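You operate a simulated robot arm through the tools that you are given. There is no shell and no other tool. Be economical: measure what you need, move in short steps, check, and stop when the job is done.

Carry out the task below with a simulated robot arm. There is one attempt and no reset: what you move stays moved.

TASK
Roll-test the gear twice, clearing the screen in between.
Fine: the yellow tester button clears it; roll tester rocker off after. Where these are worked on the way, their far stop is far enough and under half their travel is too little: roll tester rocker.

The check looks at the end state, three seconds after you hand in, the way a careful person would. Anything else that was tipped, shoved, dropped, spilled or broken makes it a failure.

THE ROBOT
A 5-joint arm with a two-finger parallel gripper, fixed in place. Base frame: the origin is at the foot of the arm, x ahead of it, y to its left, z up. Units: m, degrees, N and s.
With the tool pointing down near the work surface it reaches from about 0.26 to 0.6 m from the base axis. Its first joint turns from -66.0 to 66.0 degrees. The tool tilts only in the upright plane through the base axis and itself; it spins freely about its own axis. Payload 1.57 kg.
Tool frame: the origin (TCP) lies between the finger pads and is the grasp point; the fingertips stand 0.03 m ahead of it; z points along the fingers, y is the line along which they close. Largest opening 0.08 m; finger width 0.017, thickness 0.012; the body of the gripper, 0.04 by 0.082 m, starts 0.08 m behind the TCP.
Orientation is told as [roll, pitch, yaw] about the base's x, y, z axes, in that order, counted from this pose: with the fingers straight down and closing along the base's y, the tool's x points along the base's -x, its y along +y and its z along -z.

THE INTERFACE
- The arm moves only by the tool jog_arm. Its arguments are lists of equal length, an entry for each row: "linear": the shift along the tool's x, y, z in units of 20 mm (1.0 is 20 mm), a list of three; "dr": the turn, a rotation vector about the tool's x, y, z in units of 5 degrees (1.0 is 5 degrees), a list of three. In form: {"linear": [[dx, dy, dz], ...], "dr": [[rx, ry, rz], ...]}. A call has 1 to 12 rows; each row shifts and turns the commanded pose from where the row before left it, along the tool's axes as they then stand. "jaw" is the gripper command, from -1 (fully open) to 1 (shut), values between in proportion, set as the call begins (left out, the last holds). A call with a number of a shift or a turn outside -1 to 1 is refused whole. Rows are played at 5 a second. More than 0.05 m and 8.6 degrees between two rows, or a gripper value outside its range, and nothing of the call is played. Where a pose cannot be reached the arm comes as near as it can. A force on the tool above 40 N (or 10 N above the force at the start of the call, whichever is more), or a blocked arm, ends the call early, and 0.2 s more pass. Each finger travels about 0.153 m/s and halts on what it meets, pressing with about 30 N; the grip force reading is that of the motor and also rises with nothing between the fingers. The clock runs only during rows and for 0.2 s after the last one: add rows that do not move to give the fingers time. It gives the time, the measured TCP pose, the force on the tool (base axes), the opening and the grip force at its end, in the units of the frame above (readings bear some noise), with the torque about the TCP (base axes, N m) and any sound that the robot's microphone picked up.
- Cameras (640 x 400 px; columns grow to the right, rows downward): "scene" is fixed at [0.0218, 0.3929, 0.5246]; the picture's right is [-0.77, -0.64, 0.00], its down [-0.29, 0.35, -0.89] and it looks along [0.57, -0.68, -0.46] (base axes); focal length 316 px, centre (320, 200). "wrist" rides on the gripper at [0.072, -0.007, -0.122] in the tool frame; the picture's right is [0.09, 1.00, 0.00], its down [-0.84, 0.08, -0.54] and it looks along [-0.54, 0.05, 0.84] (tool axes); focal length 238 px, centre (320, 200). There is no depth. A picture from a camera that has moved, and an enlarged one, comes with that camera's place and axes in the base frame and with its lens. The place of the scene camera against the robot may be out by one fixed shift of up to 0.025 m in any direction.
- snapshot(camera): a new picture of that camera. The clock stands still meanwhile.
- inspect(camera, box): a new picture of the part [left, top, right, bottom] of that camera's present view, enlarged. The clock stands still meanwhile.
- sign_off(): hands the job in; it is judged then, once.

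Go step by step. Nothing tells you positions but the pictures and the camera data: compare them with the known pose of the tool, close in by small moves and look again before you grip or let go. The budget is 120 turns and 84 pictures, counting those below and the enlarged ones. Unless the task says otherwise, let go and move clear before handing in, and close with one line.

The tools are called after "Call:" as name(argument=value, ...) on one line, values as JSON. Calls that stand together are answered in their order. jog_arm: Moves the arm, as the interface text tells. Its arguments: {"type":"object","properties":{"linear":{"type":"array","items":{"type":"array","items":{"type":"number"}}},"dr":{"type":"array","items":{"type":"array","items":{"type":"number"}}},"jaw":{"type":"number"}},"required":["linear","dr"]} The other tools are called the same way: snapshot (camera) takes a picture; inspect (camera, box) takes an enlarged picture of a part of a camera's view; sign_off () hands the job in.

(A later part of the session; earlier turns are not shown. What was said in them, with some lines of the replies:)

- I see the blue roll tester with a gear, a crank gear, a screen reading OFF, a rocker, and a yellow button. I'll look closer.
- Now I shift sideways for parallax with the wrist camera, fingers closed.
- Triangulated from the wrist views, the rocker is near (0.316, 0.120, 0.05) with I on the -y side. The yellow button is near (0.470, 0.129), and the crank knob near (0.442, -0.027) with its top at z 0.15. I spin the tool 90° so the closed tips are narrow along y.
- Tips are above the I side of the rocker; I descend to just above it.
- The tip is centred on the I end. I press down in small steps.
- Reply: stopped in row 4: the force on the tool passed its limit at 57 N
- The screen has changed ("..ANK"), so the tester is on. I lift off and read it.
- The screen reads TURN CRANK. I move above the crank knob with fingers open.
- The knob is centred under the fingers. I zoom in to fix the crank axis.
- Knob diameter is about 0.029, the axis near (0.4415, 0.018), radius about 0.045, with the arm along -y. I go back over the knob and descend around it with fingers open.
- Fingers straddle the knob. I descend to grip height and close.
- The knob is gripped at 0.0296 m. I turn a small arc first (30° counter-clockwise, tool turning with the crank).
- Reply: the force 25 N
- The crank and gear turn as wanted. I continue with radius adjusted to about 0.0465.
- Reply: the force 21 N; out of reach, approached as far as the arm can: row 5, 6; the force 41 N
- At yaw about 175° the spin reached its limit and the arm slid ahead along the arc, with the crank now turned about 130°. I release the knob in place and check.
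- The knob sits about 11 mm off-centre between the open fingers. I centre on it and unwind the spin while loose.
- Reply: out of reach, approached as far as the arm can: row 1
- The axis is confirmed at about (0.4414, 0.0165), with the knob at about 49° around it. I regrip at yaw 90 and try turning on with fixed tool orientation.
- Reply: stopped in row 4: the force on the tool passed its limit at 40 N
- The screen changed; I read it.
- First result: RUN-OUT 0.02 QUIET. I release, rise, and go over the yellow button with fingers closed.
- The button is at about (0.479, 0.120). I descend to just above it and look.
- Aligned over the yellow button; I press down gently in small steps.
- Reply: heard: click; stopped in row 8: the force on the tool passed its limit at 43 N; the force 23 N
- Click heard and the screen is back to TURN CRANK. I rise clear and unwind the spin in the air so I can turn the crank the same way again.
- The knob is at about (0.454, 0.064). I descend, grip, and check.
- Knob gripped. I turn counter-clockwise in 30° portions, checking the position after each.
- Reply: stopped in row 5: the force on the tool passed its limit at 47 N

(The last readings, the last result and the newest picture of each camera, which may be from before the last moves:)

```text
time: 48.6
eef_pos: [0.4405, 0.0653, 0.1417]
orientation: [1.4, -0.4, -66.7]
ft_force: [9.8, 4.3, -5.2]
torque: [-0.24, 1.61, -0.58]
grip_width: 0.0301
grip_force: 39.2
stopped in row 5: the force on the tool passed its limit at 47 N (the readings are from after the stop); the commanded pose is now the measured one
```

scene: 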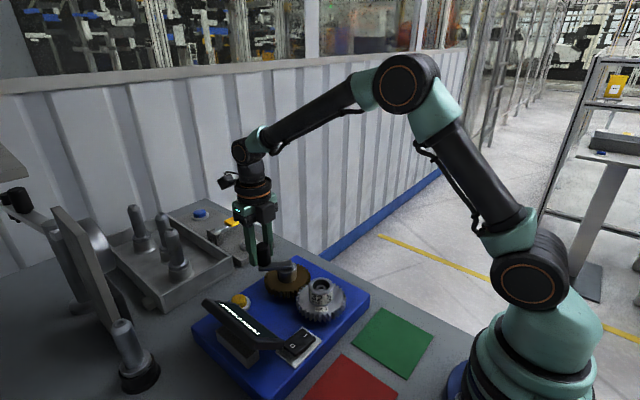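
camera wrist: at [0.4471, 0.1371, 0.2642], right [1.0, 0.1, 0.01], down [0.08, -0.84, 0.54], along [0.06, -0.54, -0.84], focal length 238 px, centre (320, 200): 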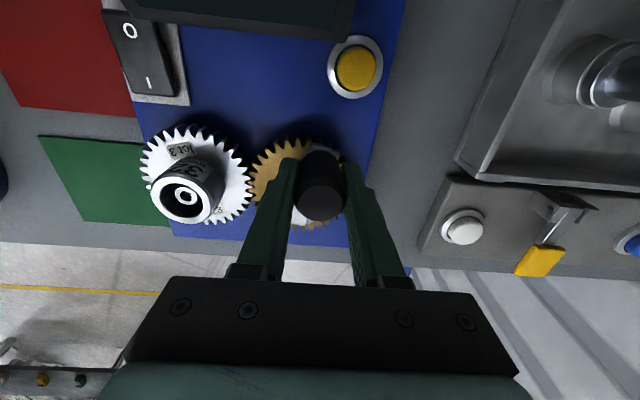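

The force limit tripped mildly at about 90° of the circle. I continue with a slightly smaller radius and slower steps.

Call:
jog_arm(linear=[[0.038, -0.094, 0], [0.038, -0.094, 0], [0.038, -0.094, 0], [0.038, -0.094, 0], [0.038, -0.094, 0], [0.038, -0.094, 0], [0.038, -0.094, 0], [0.038, -0.094, 0], [0.038, -0.094, 0], [0.038, -0.094, 0], [0.038, -0.094, 0], [0.038, -0.094, 0]], dr=[[0, 0, -0.5], [0, 0, -0.5], [0, 0, -0.5], [0, 0, -0.5], [0, 0, -0.5], [0, 0, -0.5], [0, 0, -0.5], [0, 0, -0.5], [0, 0, -0.5], [0, 0, -0.5], [0, 0, -0.5], [0, 0, -0.5]])

Call:
snapshot(camera="wrist")

```text
time: 49.1
eef_pos: [0.4415, 0.0659, 0.1433]
orientation: [2.1, -0.7, -62.9]
ft_force: [9.0, 2.4, -1.3]
torque: [-0.06, 1.78, -0.73]
grip_width: 0.0307
grip_force: 39.7
stopped in row 2: the force on the tool passed its limit at 44 N (the readings are from after the stop); the commanded pose is now the measured one
```

```text
46 pictures are left
camera wrist: at [0.3987, 0.1256, 0.263], right [0.84, 0.54, 0.03], down [0.43, -0.71, 0.55], along [0.32, -0.45, -0.83], focal length 238 px, centre (320, 200)
```

wrist: 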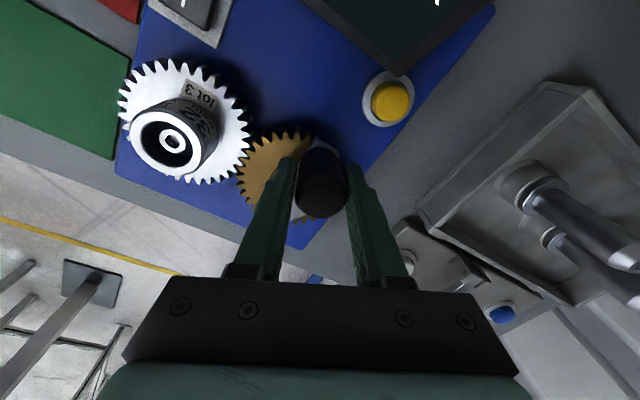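

The crank seems blocked at this angle, as it was at the end of the first turn. I look to see what is in the way.

Call:
inspect(camera="scene", box=[200, 200, 360, 330])

Call:
inspect(camera="wrist", box=[200, 60, 440, 240])

```text
3.08 times, centred on (280, 265) of scene
camera zoom: at [0.0218, 0.3929, 0.5246], right [-0.77, -0.64, 0.0], down [-0.29, 0.35, -0.89], along [0.57, -0.68, -0.46], focal length 974 px, centre (443, 0)
```

zoom: 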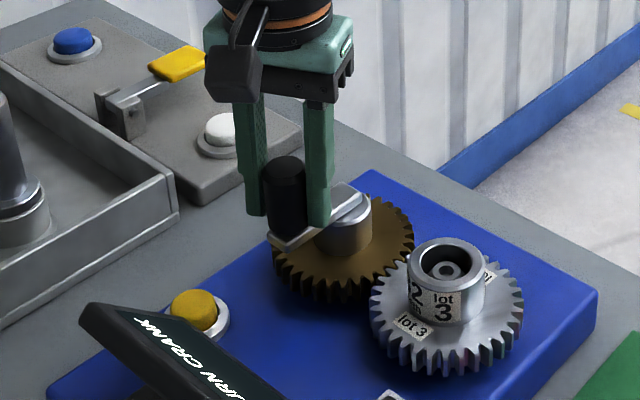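

```text
2.22 times, centred on (320, 150) of wrist
camera zoom: at [0.3987, 0.1256, 0.263], right [0.84, 0.54, 0.03], down [0.43, -0.71, 0.55], along [0.32, -0.45, -0.83], focal length 530 px, centre (320, 311)
```

zoom: 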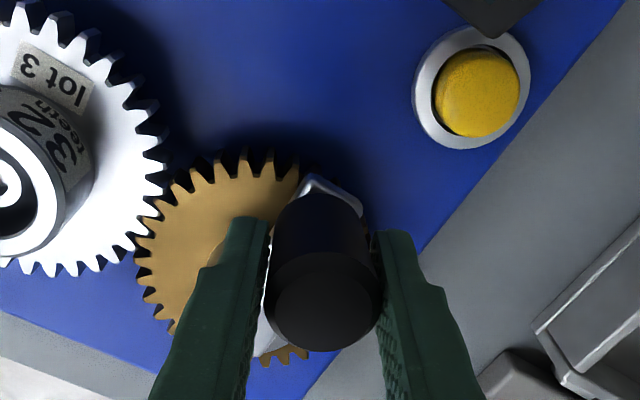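

It looks like a hard end of crank travel (about 180° from the start). I release and unwind the tool to yaw 90, so the crank can be turned back the other way as the second roll.

Call:
jog_arm(linear=[[0, 0, 0], [0, 0, 0], [0, 0, 0], [0, 0, 0], [0, 0, 0], [0, 0, 0], [0, 0, 0], [0, 0, 0], [0, 0, 0], [0, 0, 0], [0, 0, 0], [0, 0, 0]], dr=[[0, 0, 0], [0, 0, 0], [0, 0, -1], [0, 0, -1], [0, 0, -1], [0, 0, -1], [0, 0, -1], [0, 0, -1], [0, 0, -1], [0, 0, -1], [0, 0, -1], [0, 0, -1]], jaw=-0.3)

Call:
jog_arm(linear=[[0, 0, 0], [0, 0, 0], [0, 0, 0], [0, 0, 0], [0, 0, 0], [0, 0, 0], [0, 0, 0], [0, 0, 0], [0, 0, 0], [0, 0, 0]], dr=[[0, 0, -1], [0, 0, -1], [0, 0, -1], [0, 0, -1], [0, 0, -1], [0, 0, -1], [0, 0, -1], [0, 0, -1], [0, 0, -1], [0, 0, -1]])

Call:
jog_arm(linear=[[0, 0, 0], [0, 0, 0], [0, 0, 0], [0, 0, 0], [0, 0, 0], [0, 0, 0], [0, 0, 0], [0, 0, 0], [0, 0, 0], [0, 0, 0], [0, 0, 0]], dr=[[0, 0, -1], [0, 0, -1], [0, 0, -1], [0, 0, -1], [0, 0, -1], [0, 0, -1], [0, 0, -1], [0, 0, -1], [0, 0, -1], [0, 0, -1], [0, 0, -0.6]])

Call:
snapshot(camera="wrist")

Call:
inspect(camera="scene", box=[200, 220, 360, 350])

```text
time: 51.7
eef_pos: [0.4407, 0.0651, 0.1421]
orientation: [0.9, -2.0, -12.8]
ft_force: [-0.4, 0.4, -0.1]
torque: [-0.03, 0.01, -0.03]
grip_width: 0.052
grip_force: 0.0
```

```text
time: 53.9
eef_pos: [0.4415, 0.0649, 0.143]
orientation: [-1.1, -1.9, 37.3]
ft_force: [0.2, -0.2, -0.6]
torque: [0.0, 0.02, -0.03]
grip_width: 0.0519
grip_force: 0.1
```

```text
time: 56.3
eef_pos: [0.4402, 0.065, 0.1421]
orientation: [-2.2, -0.3, 90.2]
ft_force: [0.9, -0.3, -0.1]
torque: [-0.02, -0.02, 0.01]
grip_width: 0.0518
grip_force: 0.0
```

```text
43 pictures are left
camera wrist: at [0.4437, -0.0074, 0.2638], right [-0.99, -0.1, -0.04], down [-0.1, 0.83, 0.54], along [-0.02, 0.54, -0.84], focal length 238 px, centre (320, 200)
```

wrist: 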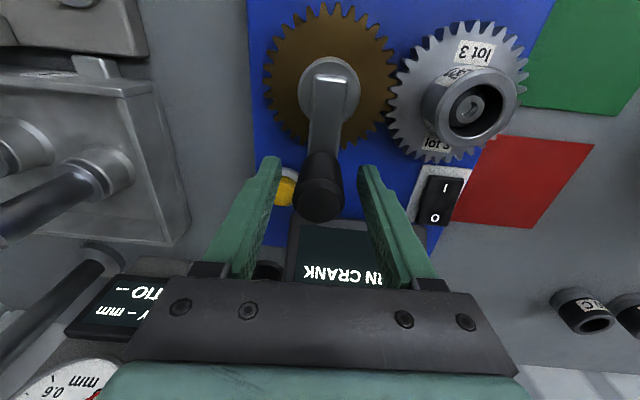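

```text
3.08 times, centred on (280, 285) of scene
camera zoom: at [0.0218, 0.3929, 0.5246], right [-0.77, -0.64, 0.0], down [-0.29, 0.35, -0.89], along [0.57, -0.68, -0.46], focal length 974 px, centre (443, -62)
```

zoom: 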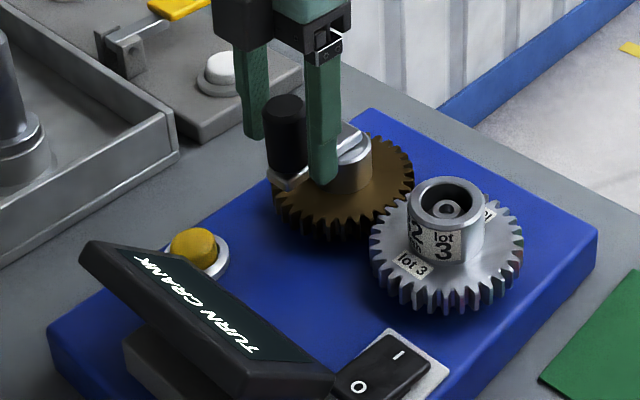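

The knob is free at about 90°, centred in the fingers. I grip and turn it clockwise.

Call:
jog_arm(linear=[[0, -0.06, 0], [0, 0, 0]], dr=[[0, -0.44, 0], [0, 0, 0]])

Call:
jog_arm(linear=[[0, 0, 0], [0, 0, 0], [0, 0, 0]], dr=[[0, 0, 0], [0, 0, 0], [0, 0, 0]], jaw=1)

Call:
jog_arm(linear=[[0.009, -0.203, 0], [0.009, -0.203, 0], [0.009, -0.203, 0], [0.009, -0.203, 0], [0.009, -0.203, 0], [0.009, -0.203, 0]], dr=[[0, 0, 1], [0, 0, 1], [0, 0, 1], [0, 0, 1], [0, 0, 1], [0, 0, 1]])

```text
time: 56.9
eef_pos: [0.4424, 0.0647, 0.1444]
orientation: [-2.5, -0.4, 90.2]
ft_force: [0.2, -0.1, -0.6]
torque: [-0.02, 0.02, -0.01]
grip_width: 0.0519
grip_force: 0.1
```

```text
time: 57.7
eef_pos: [0.4427, 0.0659, 0.1419]
orientation: [-2.5, -0.2, 90.2]
ft_force: [1.4, 4.8, 2.1]
torque: [-0.09, 1.82, 0.08]
grip_width: 0.0311
grip_force: 40.1
```

```text
time: 59.1
eef_pos: [0.4665, 0.0582, 0.1425]
orientation: [-1.8, -1.3, 60.0]
ft_force: [0.0, -3.0, -15.0]
torque: [0.77, 1.47, 0.06]
grip_width: 0.0305
grip_force: 39.7
```

It moves freely clockwise. I continue.

Call:
jog_arm(linear=[[0.009, -0.203, 0], [0.009, -0.203, 0], [0.009, -0.203, 0], [0.009, -0.203, 0], [0.009, -0.203, 0], [0.009, -0.203, 0]], dr=[[0, 0, 1], [0, 0, 1], [0, 0, 1], [0, 0, 1], [0, 0, 1], [0, 0, 1]])

Call:
jog_arm(linear=[[0.009, -0.203, 0], [0.009, -0.203, 0], [0.009, -0.203, 0], [0.009, -0.203, 0], [0.009, -0.203, 0], [0.009, -0.203, 0]], dr=[[0, 0, 1], [0, 0, 1], [0, 0, 1], [0, 0, 1], [0, 0, 1], [0, 0, 1]])

Call:
inspect(camera="scene", box=[200, 220, 360, 350])

```text
time: 60.5
eef_pos: [0.4813, 0.0407, 0.1417]
orientation: [-0.8, -1.9, 30.0]
ft_force: [-14.5, -15.6, -4.0]
torque: [1.18, 0.78, 0.31]
grip_width: 0.0302
grip_force: 39.9
```

```text
time: 61.9
eef_pos: [0.487, 0.0194, 0.143]
orientation: [0.1, -2.0, 0.1]
ft_force: [-22.1, 7.8, 1.5]
torque: [-0.85, 0.02, -0.34]
grip_width: 0.0299
grip_force: 39.5
```

```text
3.08 times, centred on (280, 285) of scene
camera zoom: at [0.0217, 0.3929, 0.5246], right [-0.77, -0.64, 0.0], down [-0.29, 0.35, -0.89], along [0.57, -0.68, -0.46], focal length 974 px, centre (443, -62)
```

zoom: 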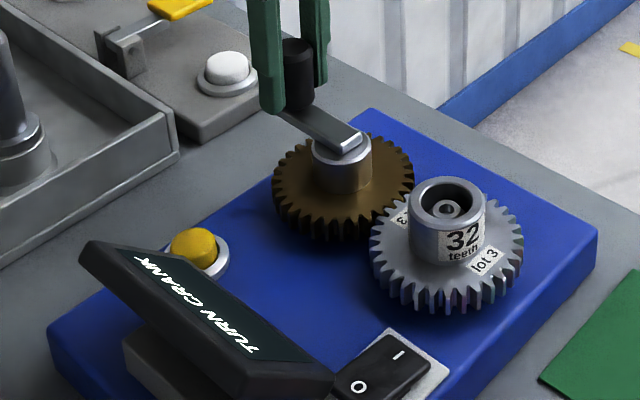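

At about 0° on the circle; radial pull is building, so I correct inward a little and go on.

Call:
jog_arm(linear=[[0.05, -0.2, 0], [0.03, -0.2, 0], [0.009, -0.2, 0], [0.009, -0.2, 0], [0.009, -0.2, 0], [0.009, -0.2, 0]], dr=[[0, 0, 1], [0, 0, 1], [0, 0, 1], [0, 0, 1], [0, 0, 1], [0, 0, 1]])

Call:
jog_arm(linear=[[0.009, -0.2, 0], [0.009, -0.2, 0], [0.009, -0.2, 0], [0.009, -0.2, 0], [0.009, -0.2, 0], [0.009, -0.2, 0]], dr=[[0, 0, 1], [0, 0, 1], [0, 0, 1], [0, 0, 1], [0, 0, 1], [0, 0, 1]])

Call:
inspect(camera="scene", box=[200, 220, 360, 350])

```text
time: 63.3
eef_pos: [0.4801, -0.0045, 0.1424]
orientation: [0.8, -1.6, -30.0]
ft_force: [-22.5, 7.0, 29.1]
torque: [-1.41, 0.82, 0.26]
grip_width: 0.0299
grip_force: 39.3
```

```text
time: 64.3
eef_pos: [0.4739, -0.0149, 0.1428]
orientation: [1.3, -1.3, -46.9]
ft_force: [0.4, 0.8, 4.0]
torque: [-1.09, 1.13, -0.05]
grip_width: 0.0303
grip_force: 39.5
stopped in row 4: the force on the tool passed its limit at 48 N (the readings are from after the stop); the commanded pose is now the measured one
```

```text
3.08 times, centred on (280, 285) of scene
camera zoom: at [0.0218, 0.3929, 0.5246], right [-0.77, -0.64, 0.0], down [-0.29, 0.35, -0.89], along [0.57, -0.68, -0.46], focal length 974 px, centre (443, -62)
```

zoom: 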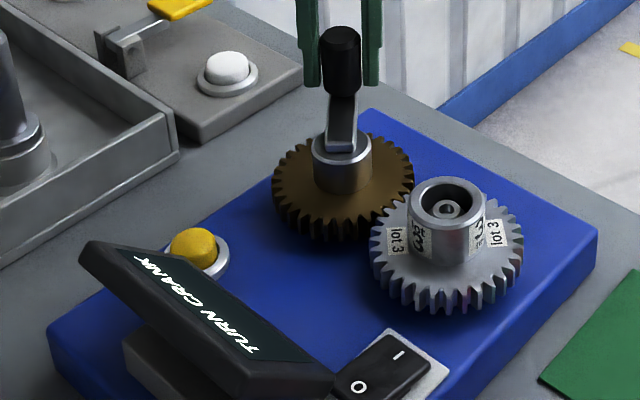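

At about -46°, with stress now relieved. I continue clockwise.

Call:
jog_arm(linear=[[0.009, -0.203, 0], [0.009, -0.203, 0], [0.009, -0.203, 0], [0.009, -0.203, 0], [0.009, -0.203, 0], [0.009, -0.203, 0]], dr=[[0, 0, 1], [0, 0, 1], [0, 0, 1], [0, 0, 1], [0, 0, 1], [0, 0, 1]])

Call:
inspect(camera="scene", box=[200, 220, 360, 350])

```text
time: 65.7
eef_pos: [0.4522, -0.0256, 0.1417]
orientation: [1.9, -0.6, -77.0]
ft_force: [-7.6, -10.0, 32.6]
torque: [-1.2, 1.66, 0.46]
grip_width: 0.0311
grip_force: 40.3
```

```text
3.08 times, centred on (280, 285) of scene
camera zoom: at [0.0216, 0.3929, 0.5246], right [-0.77, -0.64, 0.0], down [-0.29, 0.35, -0.89], along [0.57, -0.68, -0.46], focal length 974 px, centre (443, -62)
```

zoom: 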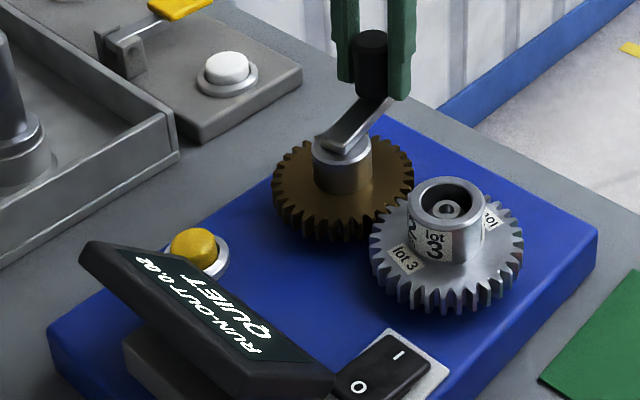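

Second result: RUN-OUT 0.02 QUIET. I release, rise, and square up the tool, then head to the O side of the rocker.

Call:
jog_arm(linear=[[0, 0, 0], [0, 0, 0], [0, 0, -1], [0, 0, -1], [0, 0, -1], [0, 0, -0.7], [0, 0, 0], [0, 0, 0], [0, 0, 0], [0, 0, 0]], dr=[[0, 0, 0], [0, 0, 0], [0, 0, 0], [0, 0, 0], [0, 0, 0], [0, 0, 0], [0, 0, 1], [0, 0, 1], [0, 0, 0.6], [0, 0, 0]], jaw=-0.3)

Call:
jog_arm(linear=[[1, -0.85, 0], [1, -0.85, 0], [1, -0.85, 0], [1, -0.85, 0], [1, -0.85, 0], [1, -0.85, 0], [1, -0.85, 0], [0.9, -0.85, 0], [0, 0, 0]], dr=[[0, 0, 0], [0, 0, 0], [0, 0, 0], [0, 0, 0], [0, 0, 0], [0, 0, 0], [0, 0, 0], [0, 0, 0], [0, 0, 0]], jaw=1)

Call:
snapshot(camera="wrist")

Call:
inspect(camera="scene", box=[180, 220, 380, 400])

```text
time: 67.9
eef_pos: [0.4507, -0.0275, 0.2155]
orientation: [1.8, -0.1, -89.9]
ft_force: [-0.3, 0.0, -0.1]
torque: [0.01, 0.02, 0.0]
grip_width: 0.0518
grip_force: 0.1
```

```text
time: 69.9
eef_pos: [0.3133, 0.1309, 0.2098]
orientation: [1.7, 0.6, -89.7]
ft_force: [0.3, -0.1, -0.1]
torque: [0.05, 0.01, -0.02]
grip_width: 0.0
grip_force: 20.9
```

```text
38 pictures are left
camera wrist: at [0.3029, 0.2013, 0.3317], right [1.0, 0.09, 0.03], down [0.07, -0.84, 0.53], along [0.07, -0.53, -0.84], focal length 238 px, centre (320, 200)
```

wrist: 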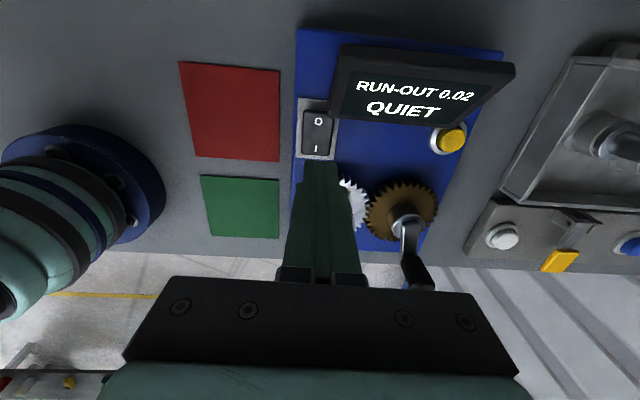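

```text
2.22 times, centred on (280, 310) of scene
camera zoom: at [0.0218, 0.3929, 0.5246], right [-0.77, -0.64, 0.0], down [-0.29, 0.35, -0.89], along [0.57, -0.68, -0.46], focal length 703 px, centre (409, -44)
```

zoom: 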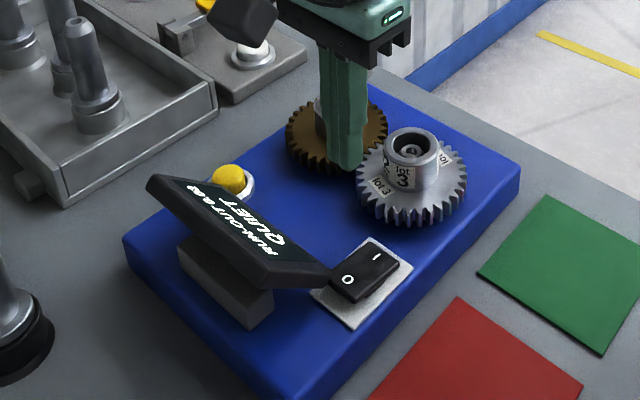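

The O end is at about (0.314, 0.134), with the screen's low corner close by at x of about 0.329. I shift slightly away from the screen and descend to just above.

Call:
jog_arm(linear=[[0, -0.12, 1], [0, 0, 1], [0, 0, 1], [0, 0, 1], [0, 0, 1], [0, 0, 0]], dr=[[0, 0, 0], [0, 0, 0], [0, 0, 0], [0, 0, 0], [0, 0, 0], [0, 0, 0]])

Call:
inspect(camera="wrist", box=[220, 40, 460, 220])

Call:
inspect(camera="scene", box=[220, 260, 380, 380])

```text
time: 71.3
eef_pos: [0.3128, 0.1325, 0.1104]
orientation: [1.6, 0.6, -89.8]
ft_force: [0.0, -0.2, 0.4]
torque: [0.0, 0.0, -0.02]
grip_width: 0.0
grip_force: 21.0
```

```text
2.22 times, centred on (340, 130) of wrist
camera zoom: at [0.3035, 0.2019, 0.2322], right [1.0, 0.1, 0.03], down [0.07, -0.84, 0.53], along [0.07, -0.53, -0.84], focal length 530 px, centre (276, 356)
```

zoom: 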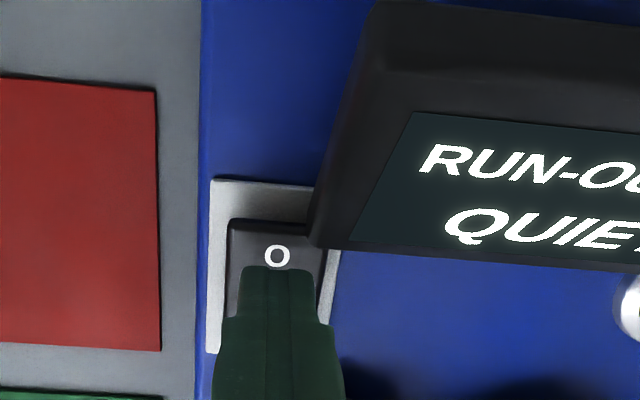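

```text
3.33 times, centred on (300, 320) of scene
camera zoom: at [0.0218, 0.3929, 0.5246], right [-0.77, -0.64, 0.0], down [-0.29, 0.35, -0.89], along [0.57, -0.68, -0.46], focal length 1055 px, centre (387, -200)
```

zoom: 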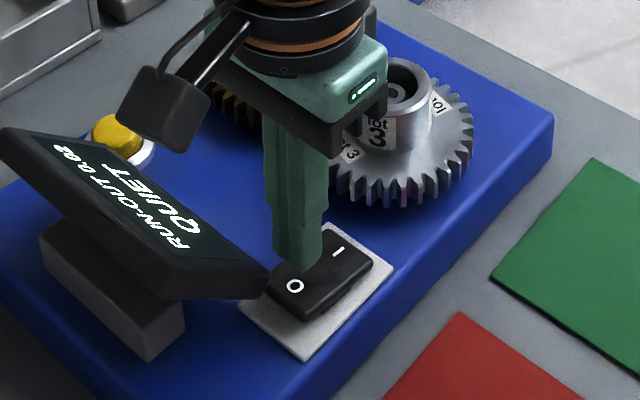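

Clear of the screen corner by a few millimetres; I move a hair further away and press the O side.

Call:
jog_arm(linear=[[-0.05, -0.07, 0.5], [0, 0, 0.3], [0, 0, 0.2], [0, 0, 0.15], [0, 0, 0.15], [0, 0, 0.15], [0, 0, 0.15], [0, 0, 0.15]], dr=[[0, 0, 0], [0, 0, 0], [0, 0, 0], [0, 0, 0], [0, 0, 0], [0, 0, 0], [0, 0, 0], [0, 0, 0]])

Call:
inspect(camera="scene", box=[220, 260, 380, 380])

```text
time: 72.6
eef_pos: [0.3122, 0.1309, 0.0849]
orientation: [1.5, 0.6, -89.8]
ft_force: [-1.4, 0.7, 5.7]
torque: [-0.04, 0.08, 0.02]
grip_width: 0.0
grip_force: 21.3
stopped in row 6: the force on the tool passed its limit at 53 N (the readings are from after the stop); the commanded pose is now the measured one
```

```text
3.33 times, centred on (300, 320) of scene
camera zoom: at [0.0218, 0.3929, 0.5246], right [-0.77, -0.64, 0.0], down [-0.29, 0.35, -0.89], along [0.57, -0.68, -0.46], focal length 1055 px, centre (387, -200)
```

zoom: 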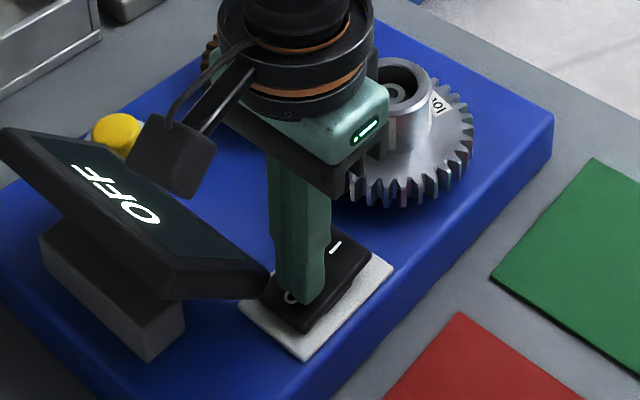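

The screen reads OFF. I lift straight up and do a final check.

Call:
jog_arm(linear=[[0, 0, -0.5], [0, 0, -1], [0, 0, -1], [0, 0, -1], [0, 0, -1], [0, 0, -1], [0, 0, -1], [0, 0, -1], [0, 0, 0]], dr=[[0, 0, 0], [0, 0, 0], [0, 0, 0], [0, 0, 0], [0, 0, 0], [0, 0, 0], [0, 0, 0], [0, 0, 0], [0, 0, 0]])

Call:
snapshot(camera="scene")

Call:
inspect(camera="scene", box=[180, 220, 380, 400])

```text
time: 74.6
eef_pos: [0.3089, 0.1285, 0.2377]
orientation: [1.5, 0.7, -89.8]
ft_force: [0.2, -0.3, 1.1]
torque: [-0.01, -0.01, -0.03]
grip_width: 0.0002
grip_force: 20.9
```

```text
33 pictures are left
```

scene: 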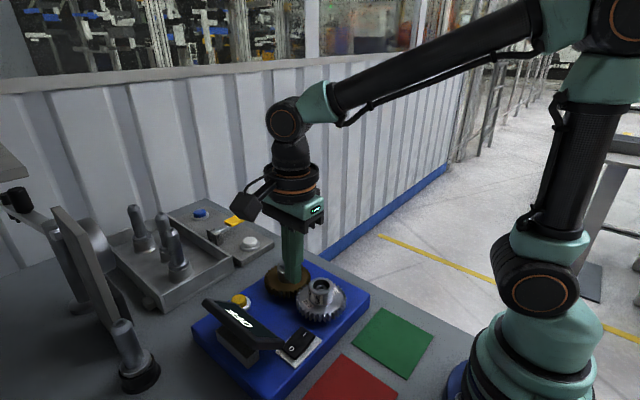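

```text
2.22 times, centred on (280, 310) of scene
camera zoom: at [0.0218, 0.3929, 0.5246], right [-0.77, -0.64, 0.0], down [-0.29, 0.35, -0.89], along [0.57, -0.68, -0.46], focal length 703 px, centre (409, -44)
```

zoom: 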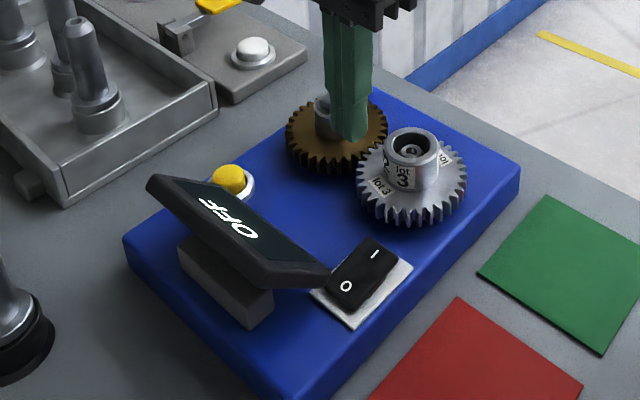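

The tester is off, everything stands as it was, and the arm is clear; I hand in.

Call:
sign_off()

```text
The job is handed in.
```

I roll-tested the gear twice, clearing the screen with the yellow button in between. Both runs read RUN-OUT 0.02 QUIET; the second was cranked the opposite way, because the crank hit a stop about half a turn from where it started. The rocker is off and the arm is clear.
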